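You operate a simulated robot arm through the tools that you are given. There is no shell and no other tool. Be economical: measure what you need, move in short steps, check, and stop when the job is done.

You run a simulated robot arm. Do the job below in one go: nothing can be reset, and whatever is moved stays where it is left.

TASK
Measure stator A52 red to black on the 200 range: yellow dot if under 30 ohms, else green.
Fine: seat it in the nest by the meter, push the socket on, yellow plug in red, blue plug in black, and leave it all set up so; marker back in its cup.
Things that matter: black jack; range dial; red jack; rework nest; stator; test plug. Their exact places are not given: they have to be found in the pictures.

It is judged by the outcome, as a careful person would: the job done as asked, and still so three seconds after it is handed in. It fails if anything else is knocked over, pushed out of place, dropped, spilled or broken.

THE ROBOT
A 6-joint arm with a two-finger parallel gripper on a trunk, on a base that drives. Base frame: it is fixed to the floor where the robot stands at the start and does not move with it; the origin is under the middle of the robot, x ahead of it, y to its left, z up; the surface under the hand at the start is at about z = 0.82. Lengths are in m, angles in degrees, forces in N, time in s.
Its first joint turns from -166.0 to 166.0 degrees. Places, roughly: black jack [0.6, 0, 0.8]; range dial [0.8, 0.2, 0.9]; red jack [0.6, 0, 0.8]; rework nest [0.6, 0.2, 0.8]. Payload 3.91 kg.
The TCP is the grasp point between the finger pads, 0.03 m short of the fingertips. In the tool frame z runs along the fingers and y along their closing line. The gripper opens to 0.11 m. The fingers are 0.02 m wide and 0.01 m thick; the gripper's body (0.048 by 0.112 m) begins 0.055 m behind the TCP.
Orientation is that of the tool frame in the base frame, as a unit quaternion [x, y, z, w]. With the fingers straight down and closing along the base's y, the tool's x points along the base's -x, its y along +y and its z along -z.

THE INTERFACE
- The arm moves only by the tool arm_command. Its argument "steps" is a list of rows, each an object (a shift or turn left out is 0, a gripper value left out holds the last) with "delta_pos": the shift along the tool's x, y, z in m, a list of three; "rotation": the turn, a rotation vector about the tool's x, y, z in rad, a list of three; "jaw": the finger opening in m, from 0 to 0.11. In form: [{"delta_pos": [x, y, z], "rotation": [wx, wy, wz], "jaw": jaw}, ...]. A call has 1 to 8 rows; each row is the pose to reach, as a shift and turn from the pose commanded when the call began, along the tool's axes at that moment. A row lasts 0.2 s, in which the tool goes at most 0.05 m and 8.6 degrees; a call with a longer step from one row to the next is refused whole, and so is a gripper value outside its range. Where a pose cannot be reached the arm comes as near as it can. A force on the tool above 90 N (or 10 N above the force at the start of the call, whichever is more), or a blocked arm, ends the call early, and 0.2 s more pass. The fingers move at their own pace (about 0.153 m/s each) and stop on an object; they squeeze with about 37 N. The grip force told is the motor's: it shows also when the fingers shut on nothing. Time passes only in rows, and 0.2 s behind the last, so rows that repeat a pose let the fingers close. The reply holds the time, the measured pose of the TCP, the force on the tool along the base axes, the opening and the grip force, in the units named above and with some noise, with the torque about the TCP (base axes, N m) and any sound that the robot's microphone picked up.
- Cameras (640 x 400 px; columns grow to the right, rows downward): "scene" is now at [0.2114, 0.2007, 1.3677]; the picture's right is [-0.39, -0.92, 0.00], its down [-0.54, 0.22, -0.81] and it looks along [0.75, -0.31, -0.58] (base axes); focal length 274 px, centre (320, 200). "wrist" rides on the gripper at [0.072, 0.017, -0.103] in the tool frame; the picture's right is [-0.23, 0.97, 0.00], its down [-0.76, -0.18, -0.62] and it looks along [-0.61, -0.14, 0.78] (tool axes); focal length 222 px, centre (320, 200).
- grab_frame(camera): a new picture of that camera. It takes no simulated time.
- steer(legs): drives the robot by 1 to 6 legs, each [ahead, turn to the left] in m and degrees, along the robot's own axes; the way and the turn of a leg run together, so that a leg with both is an arc; at most 1.5 m and 180 degrees a leg. The arm and the cameras ride along, it lands a little off, and it stops where it bumps. It gives what a move gives.
- head_to(pan, tilt): turns the head with the scene camera to pan (to the left, within 120 degrees either way) and tilt (down, from -29 to 69), counted from straight ahead of the robot. It gives what a move gives.
- locate(camera, pixels): for up to 12 pixels [column, row] of the newest picture of that camera ("zoom" is the newest enlarged one), the place [x, y, z] in the base frame of the surface seen there, good to about 0.003 m. It takes no simulated time.
- inspect(camera, box): a new picture of the part [left, top, right, bottom] of that camera's present view, enlarged. It takes no simulated time.
- finish_job(): hands the job in; it is judged then, once.

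Keep the steps short. Do not move on a guess: measure, check each grasp and each placing, and mend mistakes. In all there are 80 turns and 60 pictures (those below and enlarged ones count). Leave the gripper open and the arm clear of the work at the hand-in unless told otherwise, and finish with a single line.

The tools are called after "Call:" as name(argument=value, ...) on one line, values as JSON. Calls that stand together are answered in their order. arm_command: Moves the arm, as the interface text tells. Its arguments: {"type":"object","properties":{"steps":{"type":"array"}},"required":["steps"]} The other tools are called the same way: steer (legs) drives the base; head_to (pan, tilt) turns the head that bears the scene camera; grab_frame (camera) takes a picture; locate (camera, pixels) gives the place of the surface under pixels of a picture; inspect (camera, box) takes an enlarged picture of a part of a camera's view; finish_job () hands the job in.

At the start:

```text
time: 0.0
tcp_pos: [0.5839, -0.2614, 1.1531]
orientation: [0.0, 1.0, 0.0, 0.0]
wrist_force: [-0.2, -0.8, 0.2]
torque: [0.01, 0.0, 0.0]
grip_width: 0.1101
gripper_force: 0.1
robot x, y, heading: [0.0018, 0.0012, 0.1]
head pan, tilt: [-22.7, 35.5]
```

scene: 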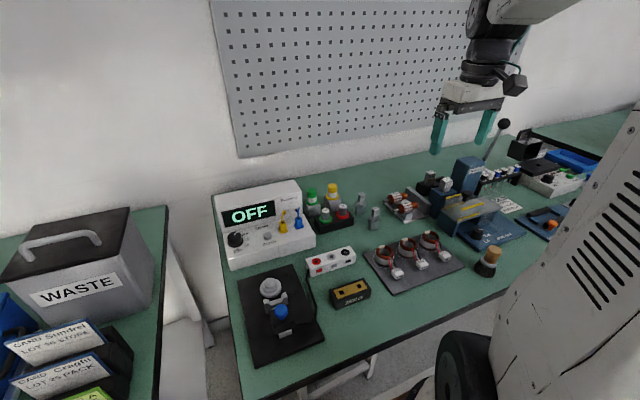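
wrist: 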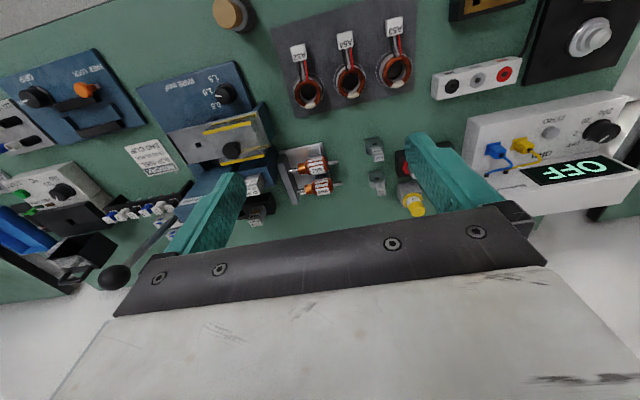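

I see the meter (OFF), a nest plate at about (280,310), a jack strip at (330,262), and three stators at (410,255). I'll zoom in on these to read the labels.

Call:
inspect(camera="scene", box=[210, 170, 370, 270])

Call:
inspect(camera="scene", box=[230, 240, 390, 370])

Call:
inspect(camera="wrist", box=[260, 0, 440, 120])

Call:
inspect(camera="scene", box=[350, 210, 510, 310])

```text
4.00 times, centred on (290, 220) of scene
```

zoom: 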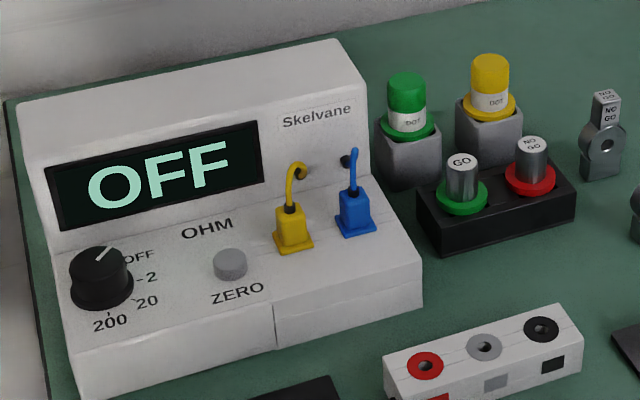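

```text
3.08 times, centred on (310, 305) of scene
```

zoom: 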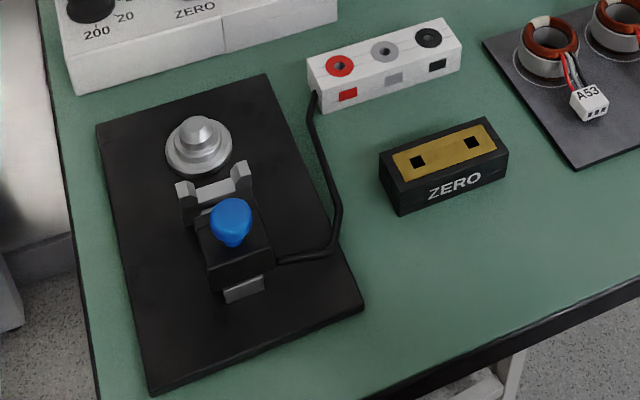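

```text
3.33 times, centred on (350, 60) of wrist
```

zoom: 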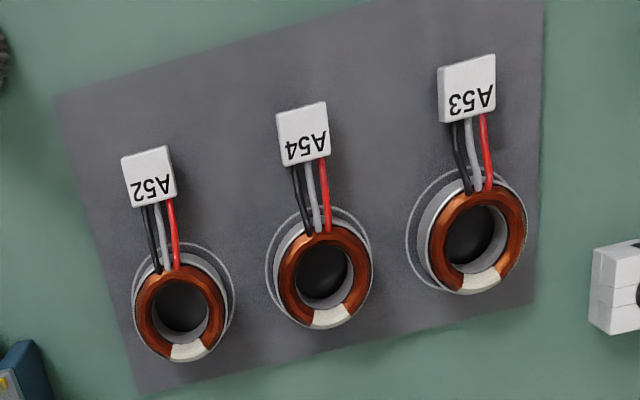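

```text
4.00 times, centred on (430, 260) of scene
```

zoom: 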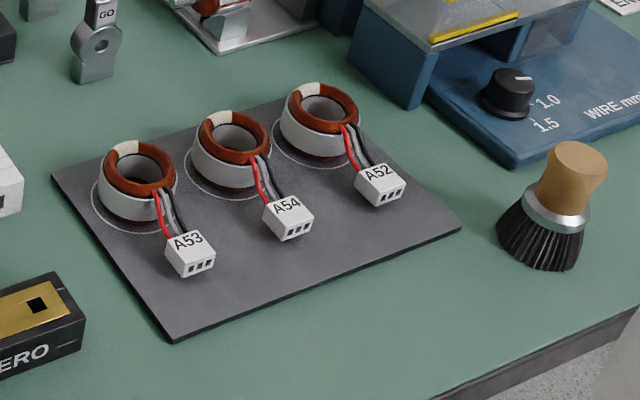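

A52 is the rightmost stator, with its connector facing the front edge of the table. Next I'll locate points on A52 in the zoom, and points on the nest, jacks, plugs, dial and markers in the scene picture.

Call:
locate(camera="zoom", pixels=[[312, 85], [285, 113], [355, 117], [325, 130], [318, 105], [380, 172], [360, 180], [402, 186], [383, 202], [345, 215], [322, 150]])

Call:
locate(camera="scene", pixels=[[270, 285], [281, 311], [316, 262], [331, 257], [346, 252], [236, 240], [267, 236], [283, 227], [298, 224], [333, 188], [311, 193], [350, 290]])

Call:
inspect(camera="wrist", box=[420, 0, 640, 140])

```text
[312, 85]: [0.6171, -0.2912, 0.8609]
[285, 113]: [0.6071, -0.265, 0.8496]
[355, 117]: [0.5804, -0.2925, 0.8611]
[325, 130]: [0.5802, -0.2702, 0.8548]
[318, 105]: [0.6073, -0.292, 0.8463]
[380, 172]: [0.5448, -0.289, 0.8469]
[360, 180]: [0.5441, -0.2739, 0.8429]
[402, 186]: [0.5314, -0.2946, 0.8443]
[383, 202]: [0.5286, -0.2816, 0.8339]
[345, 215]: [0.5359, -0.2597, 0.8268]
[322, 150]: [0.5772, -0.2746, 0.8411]
```

```text
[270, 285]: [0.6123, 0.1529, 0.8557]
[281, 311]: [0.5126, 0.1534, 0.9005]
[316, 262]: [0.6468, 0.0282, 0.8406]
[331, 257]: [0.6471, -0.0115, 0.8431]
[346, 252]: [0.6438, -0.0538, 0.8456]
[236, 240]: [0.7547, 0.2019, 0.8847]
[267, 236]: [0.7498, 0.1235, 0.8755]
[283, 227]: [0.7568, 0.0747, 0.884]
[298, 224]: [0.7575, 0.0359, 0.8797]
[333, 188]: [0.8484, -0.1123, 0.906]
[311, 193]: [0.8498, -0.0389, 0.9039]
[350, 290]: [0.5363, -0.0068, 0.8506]
```

```text
2.86 times, centred on (530, 70) of wrist
```

zoom: 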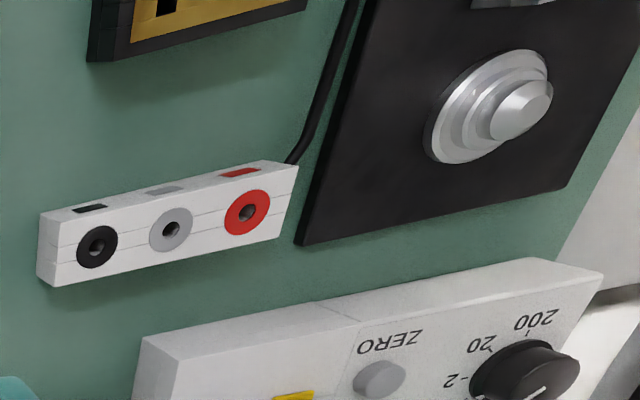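

Jack holes are on top of the strip. I'll go down 0.15 m over A52 for a closer measurement.

Call:
arm_command(steps=[{"delta_pos": [0.005, -0.005, 0.05]}, {"delta_pos": [0.01, -0.01, 0.1]}, {"delta_pos": [0.02, -0.02, 0.15]}, {"delta_pos": [0.02, -0.02, 0.17]}])

Call:
grab_frame(camera="wrist")

```text
refused: row 1 steps farther than a row can; nothing moved
```

```text
52 pictures are left
```

wrist: 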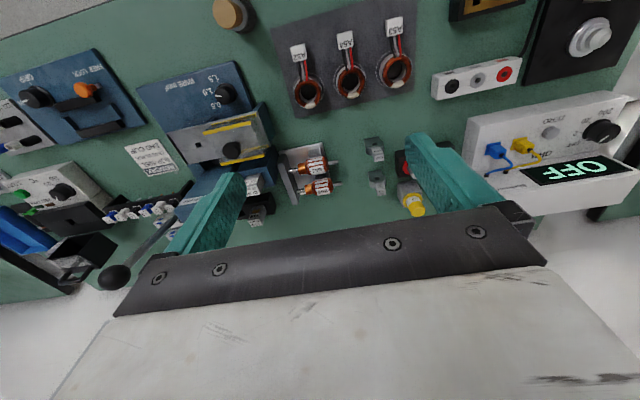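

That call was refused because a step was over 0.05 m. I'll redo it with smaller steps.

Call:
arm_command(steps=[{"delta_pos": [0.005, -0.005, 0.045]}, {"delta_pos": [0.01, -0.01, 0.09]}, {"delta_pos": [0.015, -0.015, 0.13]}, {"delta_pos": [0.02, -0.02, 0.17]}])

Call:
inspect(camera="wrist", box=[180, 20, 460, 195])

```text
time: 1.0
tcp_pos: [0.5613, -0.2823, 0.9835]
orientation: [0.0, 1.0, 0.0, 0.0]
wrist_force: [-0.3, -0.5, 0.3]
torque: [-0.03, 0.01, -0.05]
grip_width: 0.1103
gripper_force: 0.0
robot x, y, heading: [0.0022, 0.0003, 0.1]
head pan, tilt: [-22.7, 35.5]
```

```text
2.29 times, centred on (320, 108) of wrist
```

zoom: 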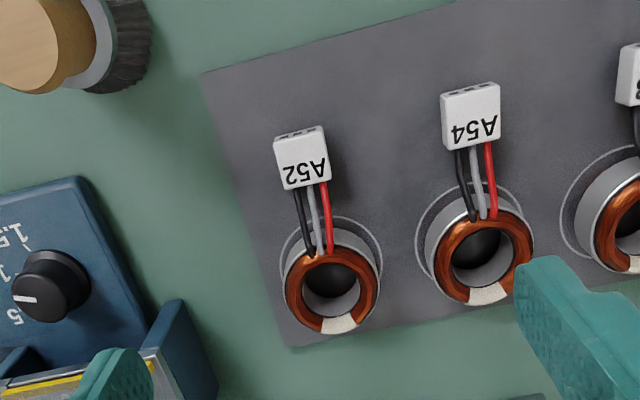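

Call:
locate(camera="zoom", pixels=[[291, 290], [374, 285], [338, 328], [326, 258], [276, 146], [321, 132], [328, 180], [288, 186], [250, 150], [432, 262], [180, 305], [334, 299]])

```text
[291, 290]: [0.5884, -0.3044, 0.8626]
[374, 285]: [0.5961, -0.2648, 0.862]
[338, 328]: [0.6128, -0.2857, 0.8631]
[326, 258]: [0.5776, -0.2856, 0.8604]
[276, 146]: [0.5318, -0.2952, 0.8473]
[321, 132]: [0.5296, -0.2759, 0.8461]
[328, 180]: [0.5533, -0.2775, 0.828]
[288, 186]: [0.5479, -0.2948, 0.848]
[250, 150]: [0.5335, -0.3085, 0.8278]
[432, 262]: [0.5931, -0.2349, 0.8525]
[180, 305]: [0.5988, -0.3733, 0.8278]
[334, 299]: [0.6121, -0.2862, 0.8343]
```

A52 ring centre is at about (0.5945, -0.285), top z 0.862, with its connector at about (0.539, -0.2855). Before picking it up, I'll move over to the nest and measure it closely with the wrist camera.

Call:
arm_command(steps=[{"delta_pos": [0, 0.03, -0.035]}, {"delta_pos": [0, 0.08, -0.04]}, {"delta_pos": [0, 0.13, -0.04]}, {"delta_pos": [0, 0.18, -0.04]}, {"delta_pos": [0, 0.23, -0.04]}, {"delta_pos": [0, 0.28, -0.04]}, {"delta_pos": [0, 0.33, -0.04]}, {"delta_pos": [0, 0.38, -0.04]}])

Call:
grab_frame(camera="wrist")

```text
refused: row 2 steps farther than a row can; nothing moved
```

```text
50 pictures are left
```

wrist: 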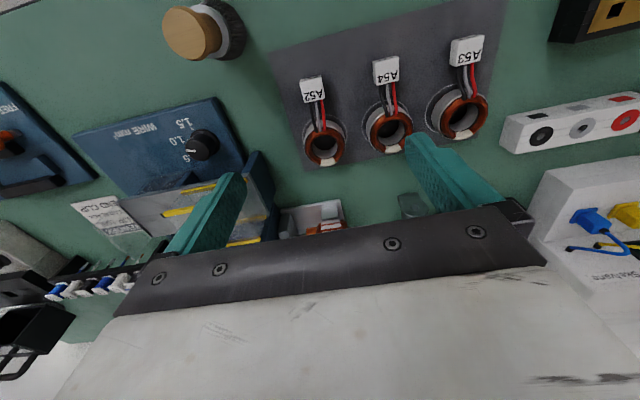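

The step-length limit caught me again, so I'll use 0.048 m steps.

Call:
arm_command(steps=[{"delta_pos": [0, 0.03, -0.035]}, {"delta_pos": [0, 0.078, -0.04]}, {"delta_pos": [0, 0.126, -0.04]}, {"delta_pos": [0, 0.174, -0.04]}, {"delta_pos": [0, 0.222, -0.04]}, {"delta_pos": [0, 0.27, -0.04]}, {"delta_pos": [0, 0.318, -0.04]}, {"delta_pos": [0, 0.366, -0.04]}])

Call:
grab_frame(camera="wrist")

```text
time: 2.8
tcp_pos: [0.5643, 0.0841, 1.023]
orientation: [0.0, 1.0, 0.0, 0.0]
wrist_force: [-0.4, 0.4, 0.8]
torque: [0.0, 0.01, -0.01]
grip_width: 0.1103
gripper_force: 0.0
robot x, y, heading: [-0.0028, -0.0008, -0.2]
head pan, tilt: [-22.7, 35.5]
```

```text
49 pictures are left
```

wrist: 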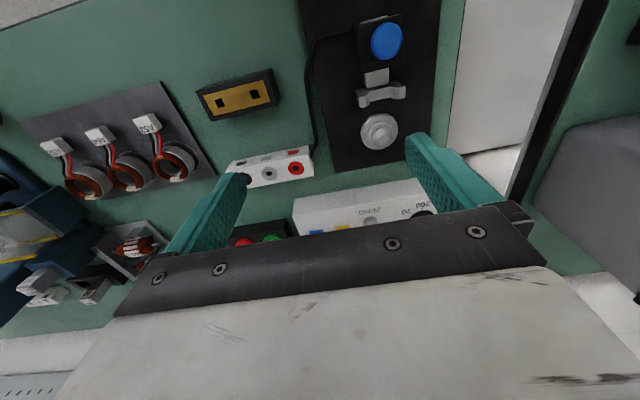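

The nest is in view at about (385,80). I'll zoom in on it and on the jack strip and ZERO block.

Call:
inspect(camera="wrist", box=[290, 0, 480, 160])

Call:
inspect(camera="scene", box=[230, 260, 340, 370])

Call:
locate(camera="wrist", pixels=[[379, 122], [367, 97], [397, 92], [373, 73], [378, 82], [387, 38], [366, 38], [376, 158], [296, 168], [267, 174], [242, 179], [345, 140]])

```text
2.50 times, centred on (385, 80) of wrist
```

zoom: 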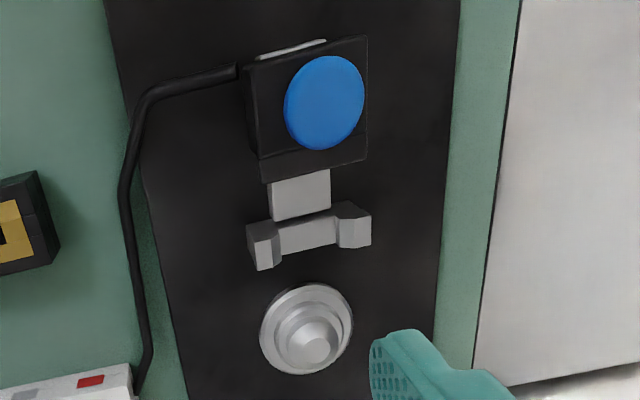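

```text
3.64 times, centred on (285, 315) of scene
```

zoom: 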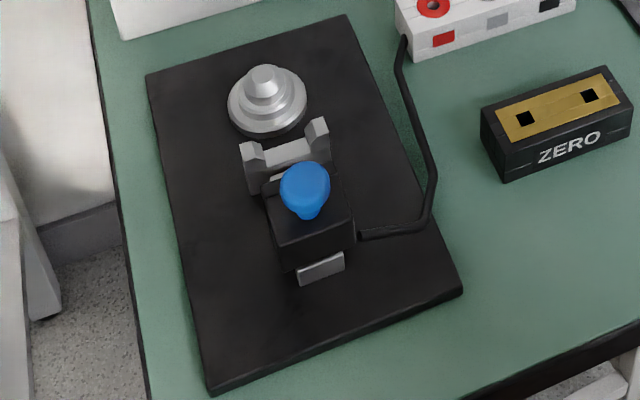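

```text
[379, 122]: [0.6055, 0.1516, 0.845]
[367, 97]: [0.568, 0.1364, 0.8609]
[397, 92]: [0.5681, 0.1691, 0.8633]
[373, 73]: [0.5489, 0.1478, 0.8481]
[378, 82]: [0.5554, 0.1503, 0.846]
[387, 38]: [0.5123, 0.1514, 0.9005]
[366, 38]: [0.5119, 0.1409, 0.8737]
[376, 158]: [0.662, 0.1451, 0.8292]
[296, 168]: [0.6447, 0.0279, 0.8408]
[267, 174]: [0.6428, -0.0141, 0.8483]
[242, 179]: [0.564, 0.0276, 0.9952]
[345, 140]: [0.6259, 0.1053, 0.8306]
```

Call:
locate(camera="zoom", pixels=[[264, 73], [232, 103], [303, 96], [265, 125], [250, 150], [317, 128], [268, 158], [302, 148], [300, 243], [322, 268], [148, 78], [346, 18]])

Call:
inspect(camera="wrist", box=[340, 60, 420, 160])

```text
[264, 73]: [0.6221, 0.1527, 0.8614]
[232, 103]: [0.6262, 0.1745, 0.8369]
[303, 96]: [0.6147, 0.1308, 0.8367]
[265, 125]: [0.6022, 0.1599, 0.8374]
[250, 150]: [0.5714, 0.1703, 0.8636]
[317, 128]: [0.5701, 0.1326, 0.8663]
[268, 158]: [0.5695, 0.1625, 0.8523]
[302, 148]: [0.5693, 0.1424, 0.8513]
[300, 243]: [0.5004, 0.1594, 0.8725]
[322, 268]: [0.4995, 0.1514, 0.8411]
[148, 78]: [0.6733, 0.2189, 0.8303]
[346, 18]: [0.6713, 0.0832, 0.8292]
```

```text
4.00 times, centred on (380, 110) of wrist
```

zoom: 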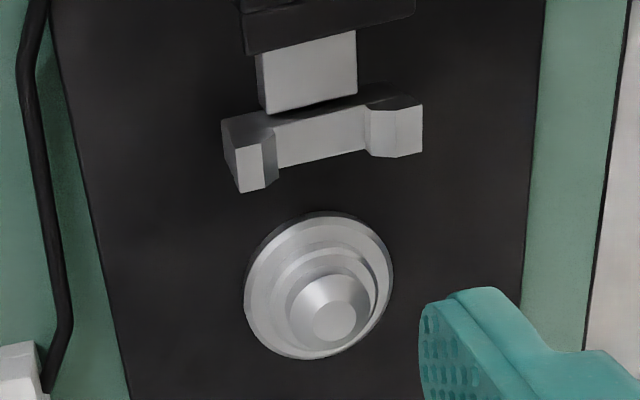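

Call:
locate(camera="zoom", pixels=[[320, 130], [245, 128], [400, 103], [277, 140], [366, 118], [335, 322], [375, 275], [253, 300], [316, 218], [305, 80], [255, 165], [395, 135]])

```text
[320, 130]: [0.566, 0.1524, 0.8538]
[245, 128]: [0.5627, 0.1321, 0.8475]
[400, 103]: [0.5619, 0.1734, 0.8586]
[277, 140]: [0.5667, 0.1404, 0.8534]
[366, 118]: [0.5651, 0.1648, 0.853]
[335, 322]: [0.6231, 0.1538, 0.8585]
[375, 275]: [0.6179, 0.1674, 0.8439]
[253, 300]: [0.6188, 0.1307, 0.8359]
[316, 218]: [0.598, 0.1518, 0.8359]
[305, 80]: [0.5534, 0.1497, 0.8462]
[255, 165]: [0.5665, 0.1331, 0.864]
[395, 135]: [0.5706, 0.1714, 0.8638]
```

The peg centre is at about (0.621, 0.1525). The saddle gap runs y 0.140–0.165 with its floor at z 0.8535, and the slider knob is at (0.512, 0.1515). The knob is too close for the arm, so I'll back the base up 8 cm. After that I'll head back over A52.

Call:
steer(legs=[[-0.08, 0]])

```text
time: 3.9
tcp_pos: [0.4831, 0.0858, 1.0235]
orientation: [-0.003, 1.0, 0.0, 0.0]
wrist_force: [1.0, 0.4, 0.0]
torque: [0.0, 0.02, -0.03]
grip_width: 0.11
gripper_force: 0.0
robot x, y, heading: [-0.0791, 0.0052, 0.2]
head pan, tilt: [-22.7, 35.5]
```

Base moved. Now to a point above A52, opening the jaws to 0.062 m.

Call:
arm_command(steps=[{"delta_pos": [-0.014, -0.046, 0], "jaw": 0.062}, {"delta_pos": [-0.028, -0.0925, 0]}, {"delta_pos": [-0.042, -0.139, 0]}, {"delta_pos": [-0.056, -0.1855, 0]}, {"delta_pos": [-0.07, -0.232, 0]}, {"delta_pos": [-0.084, -0.278, 0]}, {"delta_pos": [-0.098, -0.3245, 0]}, {"delta_pos": [-0.1115, -0.371, 0]}])

```text
time: 5.7
tcp_pos: [0.5959, -0.2843, 1.0217]
orientation: [-0.002, 1.0, 0.0, 0.0]
wrist_force: [-0.1, 0.0, 0.7]
torque: [0.0, 0.0, 0.0]
grip_width: 0.0619
gripper_force: 0.0
robot x, y, heading: [-0.0838, -0.0014, 0.3]
head pan, tilt: [-22.7, 35.5]
```

Call:
arm_command(steps=[{"delta_pos": [0.001, -0.001, 0.045]}, {"delta_pos": [0.001, -0.001, 0.09]}, {"delta_pos": [0.001, -0.001, 0.115]}])

Call:
grab_frame(camera="wrist")

```text
time: 6.5
tcp_pos: [0.594, -0.2867, 0.906]
orientation: [-0.001, 1.0, -0.001, 0.0]
wrist_force: [-0.9, -0.1, -0.1]
torque: [-0.01, 0.02, -0.01]
grip_width: 0.062
gripper_force: 0.2
robot x, y, heading: [-0.08, 0.0009, 0.1]
head pan, tilt: [-22.7, 35.5]
```

```text
45 pictures are left
```

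wrist: 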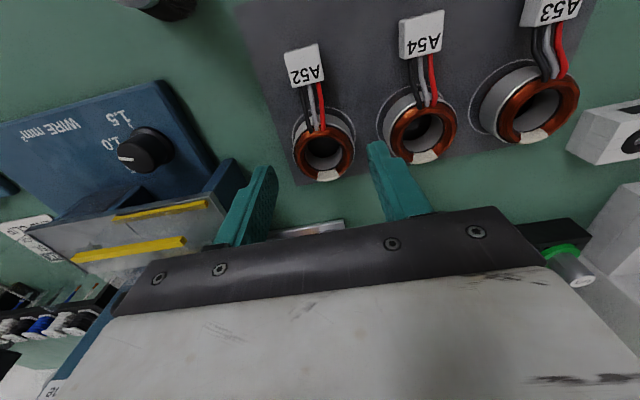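

The fingers straddle A52. I'll check clearance to the wire gauge and recheck the ring centre.

Call:
locate(camera="wrist", pixels=[[234, 162], [220, 160], [232, 185], [298, 158], [353, 152], [325, 179], [322, 129], [292, 62], [316, 46], [325, 78], [289, 84], [388, 130]])

```text
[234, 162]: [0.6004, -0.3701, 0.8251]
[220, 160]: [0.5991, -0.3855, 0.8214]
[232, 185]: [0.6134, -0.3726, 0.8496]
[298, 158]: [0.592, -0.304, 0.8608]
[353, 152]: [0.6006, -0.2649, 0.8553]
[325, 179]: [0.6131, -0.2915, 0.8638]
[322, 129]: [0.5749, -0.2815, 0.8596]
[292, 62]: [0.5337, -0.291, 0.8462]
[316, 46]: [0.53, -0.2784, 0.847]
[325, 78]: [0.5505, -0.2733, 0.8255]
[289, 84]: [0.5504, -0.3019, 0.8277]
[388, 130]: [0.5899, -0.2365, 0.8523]
```

Clear. Descending to z 0.864 and closing.

Call:
arm_command(steps=[{"delta_pos": [0, 0.001, 0.03]}, {"delta_pos": [0, 0.001, 0.042]}, {"delta_pos": [0, 0.001, 0.042], "jaw": 0.03}, {"delta_pos": [0, 0.001, 0.042], "jaw": 0.03}, {"delta_pos": [0, 0.001, 0.042], "jaw": 0.03}])

```text
time: 7.7
tcp_pos: [0.5952, -0.285, 0.865]
orientation: [-0.002, 1.0, 0.001, 0.001]
wrist_force: [-0.2, 0.2, -0.2]
torque: [0.02, 0.0, 0.02]
grip_width: 0.0465
gripper_force: 36.9
robot x, y, heading: [-0.0848, 0.0036, 0.5]
head pan, tilt: [-22.7, 35.5]
```

Gripped at 0.0465 m. Lifting, then checking how it sits in the fingers.

Call:
arm_command(steps=[{"delta_pos": [0, 0, -0.03]}, {"delta_pos": [0, 0, -0.075]}, {"delta_pos": [0, 0, -0.12]}])

Call:
inspect(camera="wrist", box=[200, 60, 440, 240])

```text
time: 8.5
tcp_pos: [0.5972, -0.2876, 0.9859]
orientation: [-0.002, 1.0, 0.0, 0.0]
wrist_force: [0.4, -0.3, -2.5]
torque: [-0.04, 0.0, 0.03]
grip_width: 0.0467
gripper_force: 37.0
robot x, y, heading: [-0.0784, 0.0009, 0.1]
head pan, tilt: [-22.7, 35.5]
```

```text
2.22 times, centred on (320, 150) of wrist
```

zoom: 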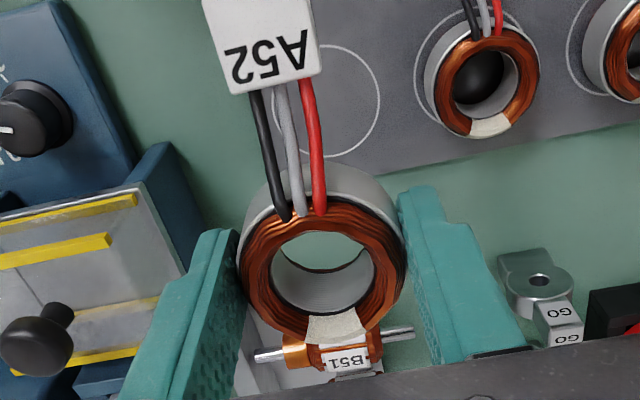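

Call:
locate(camera="zoom", pixels=[[234, 91], [316, 76], [207, 10], [300, 5], [265, 50], [245, 262], [402, 255], [340, 338], [313, 212], [330, 265], [280, 100], [262, 25]])

Call:
inspect(camera="wrist", box=[260, 20, 360, 100])

```text
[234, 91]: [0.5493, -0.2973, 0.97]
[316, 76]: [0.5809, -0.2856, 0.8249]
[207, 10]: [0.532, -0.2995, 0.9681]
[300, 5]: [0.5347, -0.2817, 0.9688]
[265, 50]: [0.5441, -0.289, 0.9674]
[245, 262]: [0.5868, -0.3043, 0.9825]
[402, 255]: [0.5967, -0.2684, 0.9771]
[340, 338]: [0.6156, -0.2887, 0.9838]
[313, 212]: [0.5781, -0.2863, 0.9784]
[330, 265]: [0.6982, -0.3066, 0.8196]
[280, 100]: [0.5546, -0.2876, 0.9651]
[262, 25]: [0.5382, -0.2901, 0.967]
```

```text
5.00 times, centred on (310, 60) of wrist
```

zoom: 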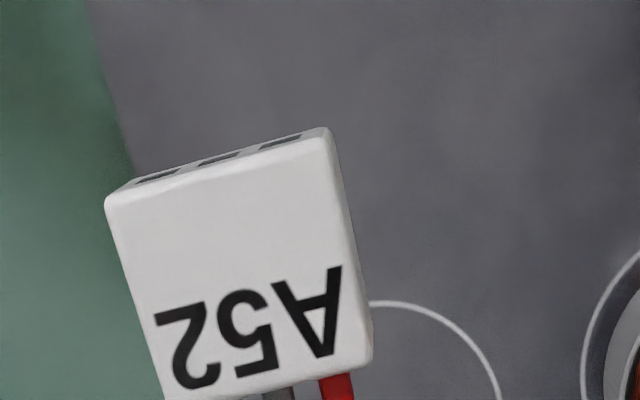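

The connector is square to the fingers and the ring is centred on the TCP. Carrying it high over to the nest.

Call:
arm_command(steps=[{"delta_pos": [-0.003, 0.048, 0]}, {"delta_pos": [-0.006, 0.096, 0]}, {"delta_pos": [-0.009, 0.144, 0]}, {"delta_pos": [-0.012, 0.192, 0]}, {"delta_pos": [-0.015, 0.24, 0]}, {"delta_pos": [-0.018, 0.288, 0]}, {"delta_pos": [-0.021, 0.336, 0]}, {"delta_pos": [-0.024, 0.384, 0]}])

Call:
arm_command(steps=[{"delta_pos": [-0.001, 0.04, 0]}, {"delta_pos": [-0.0015, 0.0525, 0.015]}, {"delta_pos": [-0.0015, 0.0525, 0.05]}, {"delta_pos": [-0.0015, 0.0525, 0.05]}])

Call:
grab_frame(camera="wrist")

Call:
inspect(camera="scene", box=[200, 200, 360, 310])

```text
time: 10.3
tcp_pos: [0.6177, 0.1006, 0.9857]
orientation: [0.0, 1.0, 0.0, 0.0]
wrist_force: [-0.4, -0.5, -1.4]
torque: [0.04, 0.0, 0.01]
grip_width: 0.0471
gripper_force: 37.1
robot x, y, heading: [-0.0814, -0.0007, 0.1]
head pan, tilt: [-22.7, 35.5]
```

```text
time: 11.3
tcp_pos: [0.6172, 0.1523, 0.935]
orientation: [-0.001, 1.0, 0.0, 0.0]
wrist_force: [-0.8, -1.0, -0.4]
torque: [0.02, -0.03, -0.05]
grip_width: 0.0466
gripper_force: 37.5
robot x, y, heading: [-0.0812, 0.0002, 0.1]
head pan, tilt: [-22.7, 35.5]
```

```text
42 pictures are left
```

wrist: 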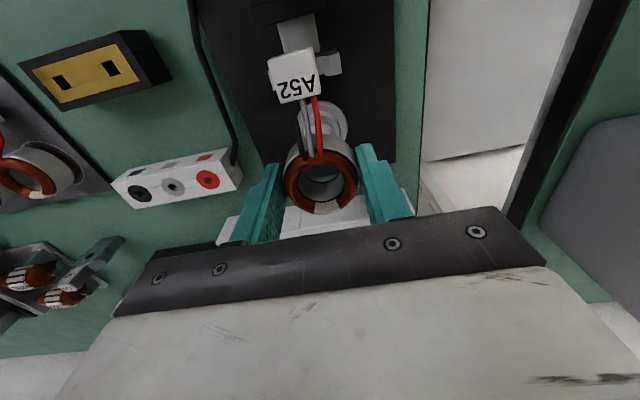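

```text
3.64 times, centred on (280, 255) of scene
```

zoom: 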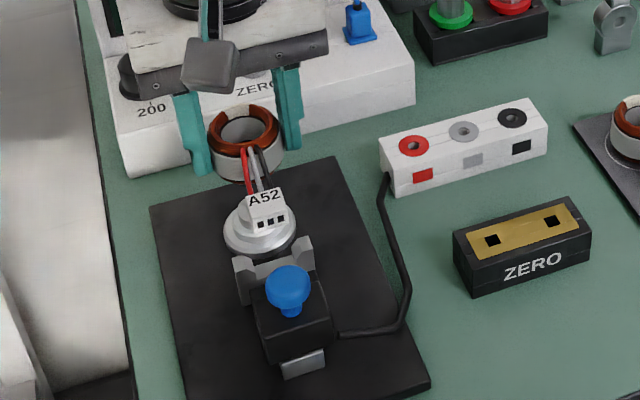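

Call:
inspect(camera="wrist", box=[240, 20, 400, 220])

```text
2.00 times, centred on (320, 120) of wrist
```

zoom: 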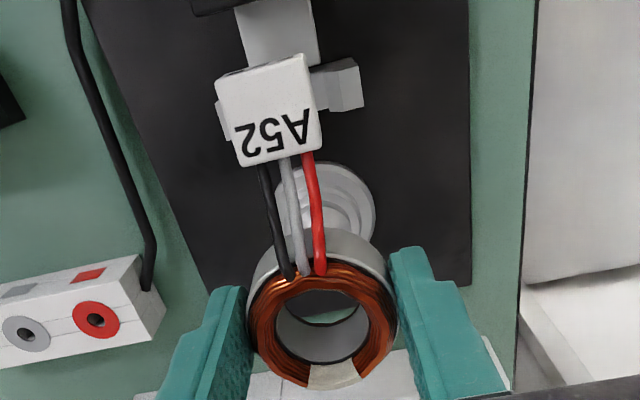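

By the image geometry, the peg is about 2 mm further in x and 1 mm in +y. I'll correct that, lower to just above the peg, and check.

Call:
arm_command(steps=[{"delta_pos": [-0.002, 0.001, 0.01]}, {"delta_pos": [-0.002, 0.001, 0.03]}, {"delta_pos": [-0.002, 0.001, 0.03]}])

Call:
inspect(camera="wrist", box=[240, 40, 400, 220])

Call:
inspect(camera="scene", box=[230, 240, 330, 330])

```text
time: 12.1
tcp_pos: [0.6224, 0.1515, 0.9051]
orientation: [-0.002, 1.0, 0.0, 0.0]
wrist_force: [-0.2, -0.6, -1.2]
torque: [-0.03, -0.02, 0.04]
grip_width: 0.0469
gripper_force: 37.5
robot x, y, heading: [-0.0817, -0.0016, 0.2]
head pan, tilt: [-22.7, 35.5]
```

```text
2.22 times, centred on (320, 130) of wrist
```

zoom: 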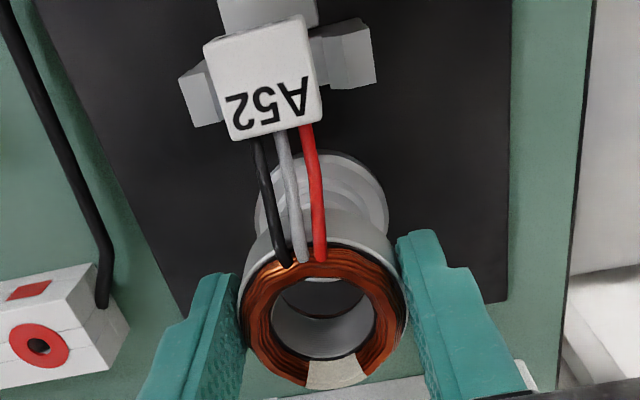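

```text
4.44 times, centred on (280, 285) of scene
```

zoom: 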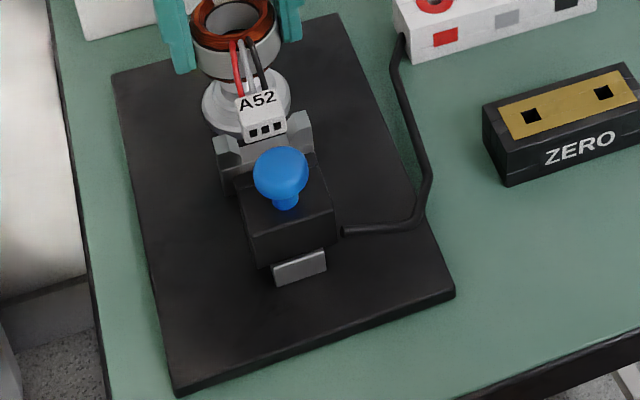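

Ring over peg and connector over saddle are both aligned within about 1 mm. Lowering slowly.

Call:
arm_command(steps=[{"delta_pos": [0, 0, 0.006]}, {"delta_pos": [0, 0, 0.012]}, {"delta_pos": [0, 0, 0.017]}, {"delta_pos": [0, 0, 0.021]}])

Call:
inspect(camera="scene", box=[230, 240, 330, 330])

```text
time: 13.1
tcp_pos: [0.6216, 0.1518, 0.8845]
orientation: [-0.002, 1.0, -0.001, 0.001]
wrist_force: [-2.6, -0.4, 7.8]
torque: [0.07, 0.17, 0.04]
grip_width: 0.0464
gripper_force: 37.0
robot x, y, heading: [-0.0784, 0.0002, 0.3]
head pan, tilt: [-22.7, 35.5]
```

```text
4.44 times, centred on (280, 285) of scene
```

zoom: 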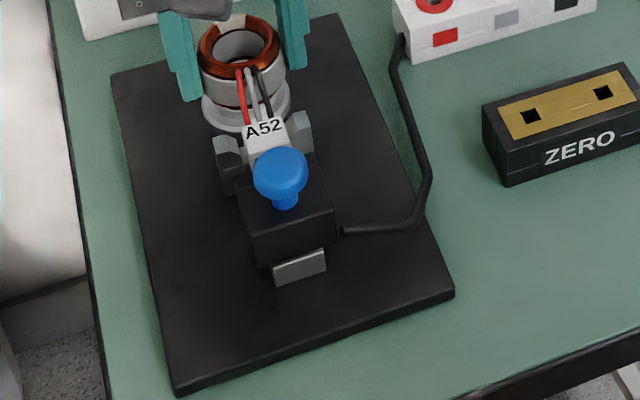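

Light contact at 8 N, with the connector between the uprights. I'll go a few mm further.

Call:
arm_command(steps=[{"delta_pos": [0, 0, 0.002]}, {"delta_pos": [0, 0, 0.004]}])

Call:
inspect(camera="wrist", box=[240, 40, 400, 220])

```text
time: 13.7
tcp_pos: [0.6223, 0.1522, 0.8816]
orientation: [-0.002, 1.0, 0.0, 0.002]
wrist_force: [-3.1, -3.4, 29.7]
torque: [-0.13, -0.02, -0.02]
grip_width: 0.0472
gripper_force: 37.2
robot x, y, heading: [-0.0783, 0.0044, 0.3]
head pan, tilt: [-22.7, 35.5]
```

```text
2.22 times, centred on (320, 130) of wrist
```

zoom: 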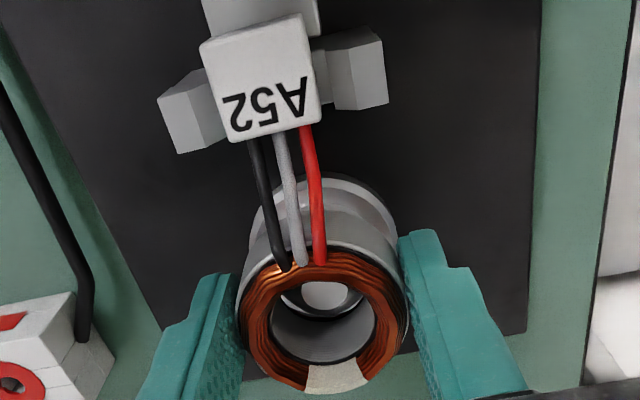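

The ring took 30 N of load right at the expected seat height of 0.8817. I'll ease off, open the jaws, and check.

Call:
arm_command(steps=[{"delta_pos": [0, 0, -0.001]}, {"delta_pos": [0, 0, -0.001], "jaw": 0.064}, {"delta_pos": [0, 0, -0.001], "jaw": 0.064}])

Call:
arm_command(steps=[{"delta_pos": [0, 0, -0.03]}, {"delta_pos": [0, 0, -0.07]}, {"delta_pos": [0.03, 0, -0.1]}])

Call:
inspect(camera="wrist", box=[230, 20, 410, 190])

Call:
inspect(camera="scene", box=[230, 240, 330, 330])

```text
time: 14.5
tcp_pos: [0.6211, 0.1522, 0.882]
orientation: [-0.002, 1.0, 0.0, 0.0]
wrist_force: [0.1, 0.0, -0.5]
torque: [-0.02, -0.01, -0.01]
grip_width: 0.0638
gripper_force: 0.1
robot x, y, heading: [-0.0791, 0.0004, 0.2]
head pan, tilt: [-22.7, 35.5]
```

```text
time: 15.3
tcp_pos: [0.5912, 0.1525, 0.9818]
orientation: [-0.003, 1.0, -0.001, -0.001]
wrist_force: [0.5, -0.2, -0.3]
torque: [-0.03, 0.03, -0.03]
grip_width: 0.0641
gripper_force: 0.2
robot x, y, heading: [-0.0785, -0.0002, 0.2]
head pan, tilt: [-22.7, 35.5]
```

```text
2.35 times, centred on (320, 105) of wrist
```

zoom: 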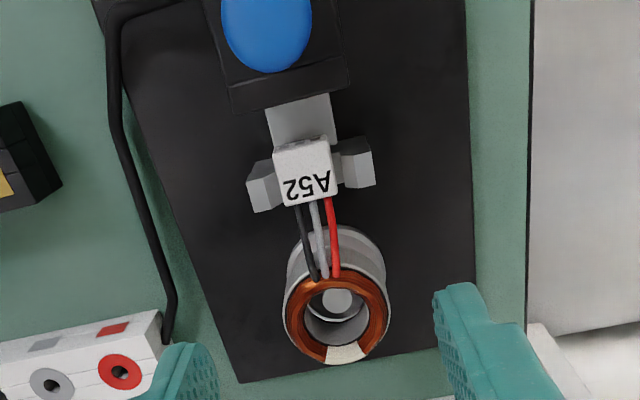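

```text
4.44 times, centred on (280, 285) of scene
```

zoom: 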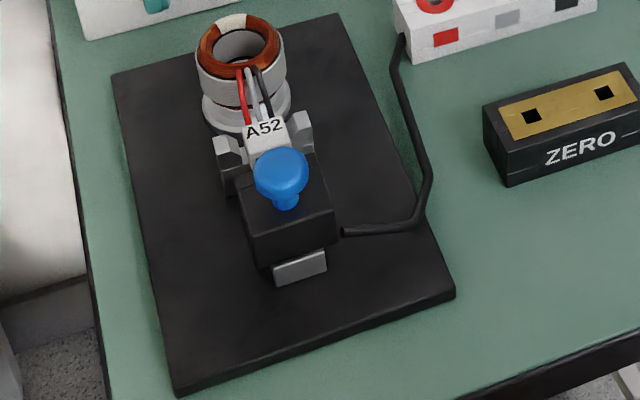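

Call:
locate(camera="zoom", pixels=[[232, 19], [238, 73], [203, 48], [277, 45], [264, 128], [256, 118], [228, 145], [300, 120], [243, 97], [264, 205], [275, 160]])

```text
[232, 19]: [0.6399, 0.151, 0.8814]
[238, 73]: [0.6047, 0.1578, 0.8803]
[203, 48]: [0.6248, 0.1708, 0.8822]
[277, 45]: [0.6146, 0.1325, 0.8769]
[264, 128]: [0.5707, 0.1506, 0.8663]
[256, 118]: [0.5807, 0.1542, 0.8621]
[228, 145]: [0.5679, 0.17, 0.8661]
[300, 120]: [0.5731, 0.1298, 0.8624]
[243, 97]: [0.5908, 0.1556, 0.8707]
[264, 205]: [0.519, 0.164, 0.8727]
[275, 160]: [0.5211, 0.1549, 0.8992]
```

Ring top is at z ≈ 0.8805, which puts its bottom at about 0.845 on the 0.844 step. I'll take a closer look to see whether it's fully down.

Call:
inspect(camera="scene", box=[268, 240, 304, 282])

Call:
inspect(camera="wrist", box=[295, 70, 350, 175])

```text
9.52 times, centred on (286, 261) of scene
```

zoom: 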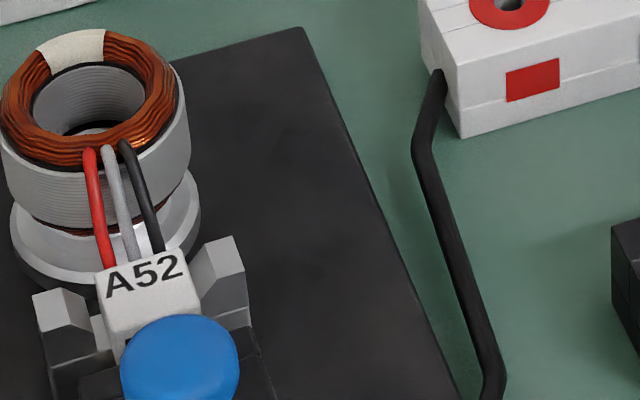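

```text
3.81 times, centred on (322, 122) of wrist
```

zoom: 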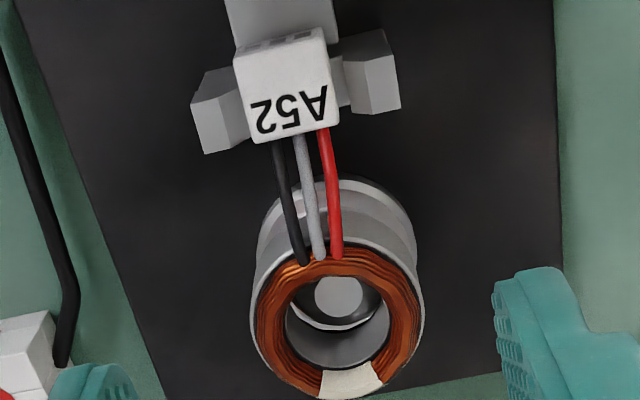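

It's seated: ring on the step, connector level in the saddle. To push the socket, I'll close the jaws, go behind the slider block at x ≈ 0.478, descend to tip z 0.853, and push in +x.

Call:
arm_command(steps=[{"delta_pos": [0.045, -0.001, 0], "jaw": 0.0}, {"delta_pos": [0.09, -0.001, 0], "jaw": 0.0}, {"delta_pos": [0.113, -0.001, 0], "jaw": 0.0}, {"delta_pos": [0.113, -0.001, 0.02], "jaw": 0.0}])

Call:
inspect(camera="scene", box=[230, 240, 330, 340])

```text
time: 16.3
tcp_pos: [0.4787, 0.1502, 0.961]
orientation: [0.0, 1.0, 0.0, 0.0]
wrist_force: [-0.4, 0.2, -0.3]
torque: [-0.02, 0.02, -0.01]
grip_width: 0.0
gripper_force: 37.2
robot x, y, heading: [-0.0814, 0.0023, 0.3]
head pan, tilt: [-22.7, 35.5]
```

```text
4.00 times, centred on (280, 290) of scene
```

zoom: 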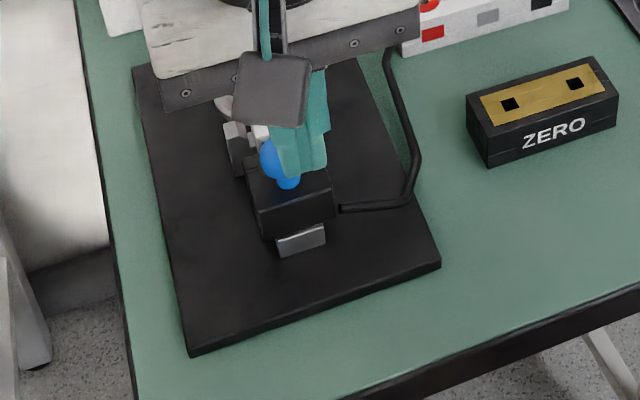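

Call:
arm_command(steps=[{"delta_pos": [0, 0, 0.04]}, {"delta_pos": [0, 0, 0.078]}, {"delta_pos": [0, 0, 0.078]}])

Call:
inspect(camera="scene", box=[230, 240, 330, 340])

```text
time: 17.1
tcp_pos: [0.4772, 0.1509, 0.8818]
orientation: [-0.002, 1.0, 0.0, 0.0]
wrist_force: [0.3, -0.3, -0.4]
torque: [0.0, 0.02, 0.0]
grip_width: 0.0
gripper_force: 37.1
robot x, y, heading: [-0.0799, -0.0002, 0.3]
head pan, tilt: [-22.7, 35.5]
```

```text
4.00 times, centred on (280, 290) of scene
```

zoom: 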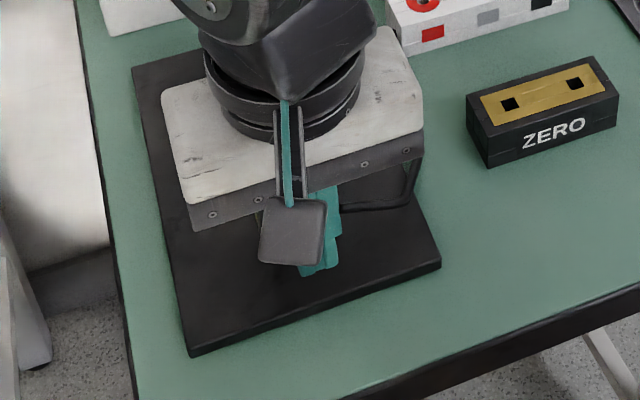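

Clear. Pushing in +x in small steps while watching the force.

Call:
arm_command(steps=[{"delta_pos": [-0.006, 0, 0]}, {"delta_pos": [-0.011, 0, 0]}, {"delta_pos": [-0.015, 0, 0]}, {"delta_pos": [-0.018, 0, 0]}])

Call:
inspect(camera="wrist", box=[220, 60, 420, 230])

```text
time: 18.1
tcp_pos: [0.4967, 0.1505, 0.8828]
orientation: [-0.002, 1.0, 0.0, 0.0]
wrist_force: [-1.0, 0.3, 0.1]
torque: [0.03, 0.01, -0.03]
grip_width: 0.0
gripper_force: 36.8
robot x, y, heading: [-0.0826, -0.0001, 0.5]
head pan, tilt: [-22.7, 35.5]
```

```text
2.35 times, centred on (320, 145) of wrist
```

zoom: 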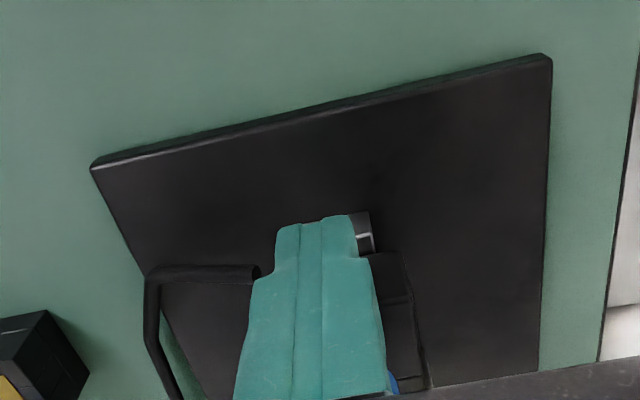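

Call:
arm_command(steps=[{"delta_pos": [-0.003, 0, 0]}, {"delta_pos": [-0.006, 0, 0]}, {"delta_pos": [-0.009, 0, 0]}])

```text
time: 18.9
tcp_pos: [0.5048, 0.1497, 0.8836]
orientation: [-0.002, 1.0, 0.0, 0.0]
wrist_force: [-1.0, -0.9, -1.1]
torque: [-0.02, 0.03, -0.02]
grip_width: 0.0
gripper_force: 37.0
robot x, y, heading: [-0.0799, -0.0017, 0.4]
head pan, tilt: [-22.7, 35.5]
```

Call:
arm_command(steps=[{"delta_pos": [-0.002, 0, 0]}, {"delta_pos": [-0.004, 0, 0]}, {"delta_pos": [-0.006, 0, 0]}])

Call:
grab_frame(camera="scene")

```text
time: 19.7
tcp_pos: [0.5112, 0.1511, 0.8843]
orientation: [-0.002, 1.0, 0.0, 0.0]
wrist_force: [0.1, 0.0, -0.9]
torque: [0.01, -0.03, 0.04]
grip_width: 0.0001
gripper_force: 37.0
robot x, y, heading: [-0.0796, 0.002, 0.3]
head pan, tilt: [-22.7, 35.5]
```

```text
28 pictures are left
```

scene: 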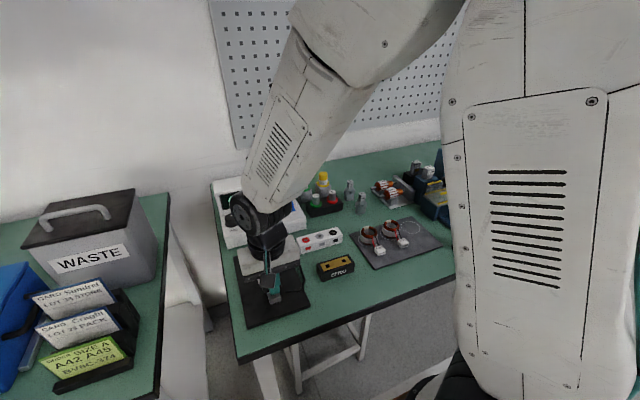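

No resistance yet, so I'll keep pushing gently.

Call:
arm_command(steps=[{"delta_pos": [-0.002, 0, 0]}, {"delta_pos": [-0.004, 0, 0]}, {"delta_pos": [-0.006, 0, 0]}, {"delta_pos": [-0.006, 0, 0]}])

```text
time: 20.7
tcp_pos: [0.5142, 0.1504, 0.8817]
orientation: [-0.001, 1.0, -0.001, -0.002]
wrist_force: [-29.5, 1.0, 9.1]
torque: [-0.12, 0.35, -0.02]
grip_width: 0.0
gripper_force: 36.3
robot x, y, heading: [-0.0771, 0.0024, 0.1]
head pan, tilt: [-22.7, 35.5]
```

30 N resistance: the socket has met the connector. A bit more push to seat it.

Call:
arm_command(steps=[{"delta_pos": [-0.001, 0, 0]}, {"delta_pos": [-0.002, 0, 0]}, {"delta_pos": [-0.003, 0, 0]}, {"delta_pos": [-0.003, 0, 0]}])

```text
time: 21.7
tcp_pos: [0.515, 0.1507, 0.8836]
orientation: [-0.002, 1.0, -0.003, -0.004]
wrist_force: [-61.2, 8.5, 11.0]
torque: [0.24, 0.49, -0.05]
grip_width: 0.0003
gripper_force: 37.0
robot x, y, heading: [-0.0794, 0.001, 0.4]
head pan, tilt: [-22.7, 35.5]
```

It's at a hard stop: 61 N with almost no motion. Backing off, rising, and looking.

Call:
arm_command(steps=[{"delta_pos": [0.02, 0, 0]}, {"delta_pos": [0.02, 0, -0.045]}, {"delta_pos": [0.02, 0, -0.09]}, {"delta_pos": [0.01, -0.03, -0.13]}, {"delta_pos": [-0.03, -0.05, -0.14]}])

Call:
grab_frame(camera="wrist")

Call:
inspect(camera="scene", box=[240, 240, 310, 330])

```text
refused: row 4 steps farther than a row can; nothing moved
```

```text
27 pictures are left
```

wrist: 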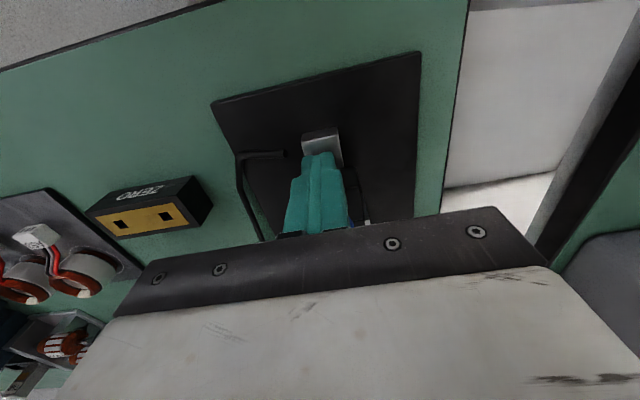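

```text
4.44 times, centred on (275, 285) of scene
```

zoom: 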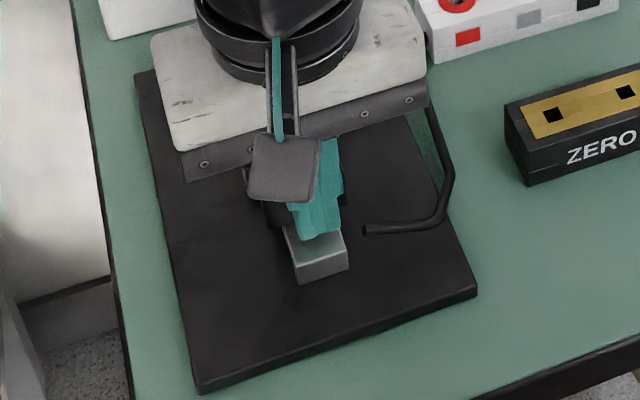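

Call:
arm_command(steps=[{"delta_pos": [0.02, 0, 0]}, {"delta_pos": [0.02, 0, -0.045]}, {"delta_pos": [0.02, 0, -0.09]}, {"delta_pos": [0.02, -0.02, -0.13]}, {"delta_pos": [0.0, -0.06, -0.145]}])

Call:
inspect(camera="scene", box=[215, 205, 335, 305])

```text
time: 22.9
tcp_pos: [0.5204, 0.0902, 1.0279]
orientation: [-0.001, 1.0, 0.0, 0.0]
wrist_force: [-0.1, 0.9, 0.2]
torque: [-0.04, 0.0, -0.01]
grip_width: 0.0
gripper_force: 37.3
robot x, y, heading: [-0.0783, -0.0007, 0.3]
head pan, tilt: [-22.7, 35.5]
```

```text
4.00 times, centred on (275, 255) of scene
```

zoom: 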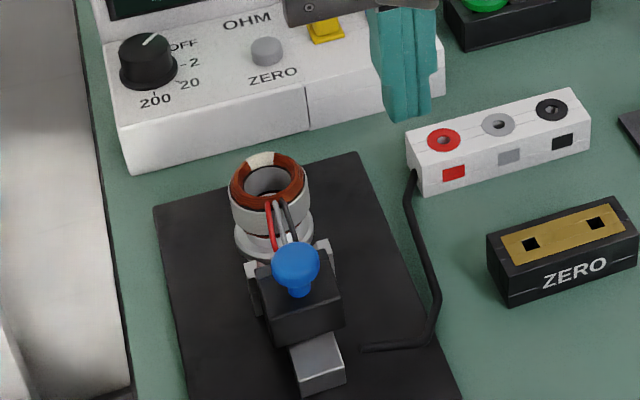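

The slider has moved onto the connector and the cable side looks fine. Next I'll move the wrist camera over the meter to see the dial and plugs.

Call:
arm_command(steps=[{"delta_pos": [-0.045, -0.005, 0.005], "jaw": 0.05}, {"delta_pos": [-0.09, -0.008, 0.01]}, {"delta_pos": [-0.135, -0.01, 0.015]}, {"delta_pos": [-0.165, -0.01, 0.02]}])

Call:
grab_frame(camera="wrist")

```text
time: 23.9
tcp_pos: [0.6872, 0.0797, 1.0098]
orientation: [-0.002, 1.0, 0.001, 0.001]
wrist_force: [0.1, 0.9, -0.2]
torque: [0.01, 0.01, 0.0]
grip_width: 0.0499
gripper_force: 0.0
robot x, y, heading: [-0.0814, 0.0017, 0.4]
head pan, tilt: [-22.7, 35.5]
```

```text
24 pictures are left
```

wrist: 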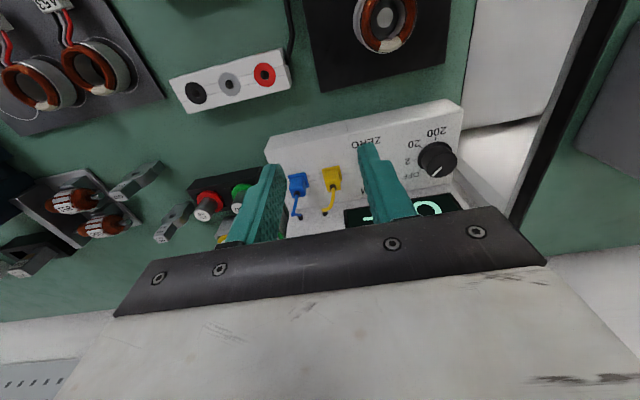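

Call:
inspect(camera="wrist", box=[270, 95, 465, 217])

Call:
locate(camera="wrist", pixels=[[436, 157], [449, 158], [422, 160], [430, 178], [331, 173], [331, 187], [298, 180], [300, 192], [265, 74], [196, 93], [400, 122], [300, 150]])

```text
3.28 times, centred on (368, 156) of wrist
```

zoom: 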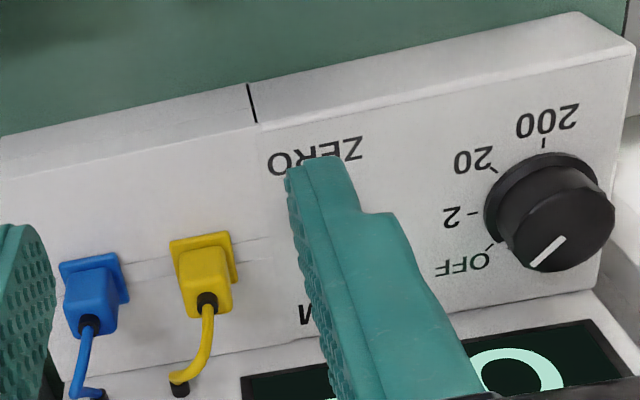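

```text
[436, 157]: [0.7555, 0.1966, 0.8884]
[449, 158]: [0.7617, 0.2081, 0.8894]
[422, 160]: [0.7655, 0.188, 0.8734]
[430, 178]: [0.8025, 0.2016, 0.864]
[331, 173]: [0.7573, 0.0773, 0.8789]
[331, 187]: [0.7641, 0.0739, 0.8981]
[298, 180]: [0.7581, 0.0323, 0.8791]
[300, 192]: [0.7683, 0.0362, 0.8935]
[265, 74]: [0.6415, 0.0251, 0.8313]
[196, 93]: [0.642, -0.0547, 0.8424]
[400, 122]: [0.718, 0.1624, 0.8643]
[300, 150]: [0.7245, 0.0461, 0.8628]
```

Call:
locate(camera="zoom", pixels=[[490, 247], [474, 213], [493, 170], [543, 143], [545, 250], [561, 238], [532, 266], [600, 250], [487, 215], [540, 155], [540, 390], [612, 330]])

Call:
locate(camera="zoom", pixels=[[173, 242], [228, 233], [237, 282], [188, 316], [230, 303], [207, 297], [60, 264], [118, 254], [128, 300], [80, 335], [205, 270], [90, 295]])

```text
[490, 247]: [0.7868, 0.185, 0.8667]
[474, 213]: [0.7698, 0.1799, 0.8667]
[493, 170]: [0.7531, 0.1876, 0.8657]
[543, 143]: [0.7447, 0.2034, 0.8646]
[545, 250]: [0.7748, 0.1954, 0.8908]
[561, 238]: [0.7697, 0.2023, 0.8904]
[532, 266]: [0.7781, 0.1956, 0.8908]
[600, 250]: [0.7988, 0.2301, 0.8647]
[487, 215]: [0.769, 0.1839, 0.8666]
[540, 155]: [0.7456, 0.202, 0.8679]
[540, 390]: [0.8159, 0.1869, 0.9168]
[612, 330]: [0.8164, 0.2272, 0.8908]
```

```text
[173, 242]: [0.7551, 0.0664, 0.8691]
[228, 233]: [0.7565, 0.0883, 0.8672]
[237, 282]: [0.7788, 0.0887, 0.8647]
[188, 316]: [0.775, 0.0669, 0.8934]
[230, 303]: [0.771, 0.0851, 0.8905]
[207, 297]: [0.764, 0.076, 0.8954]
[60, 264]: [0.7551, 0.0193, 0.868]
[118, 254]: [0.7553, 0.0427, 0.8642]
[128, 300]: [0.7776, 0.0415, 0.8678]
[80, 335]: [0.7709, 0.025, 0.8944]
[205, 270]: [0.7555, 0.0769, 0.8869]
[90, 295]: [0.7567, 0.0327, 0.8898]
```

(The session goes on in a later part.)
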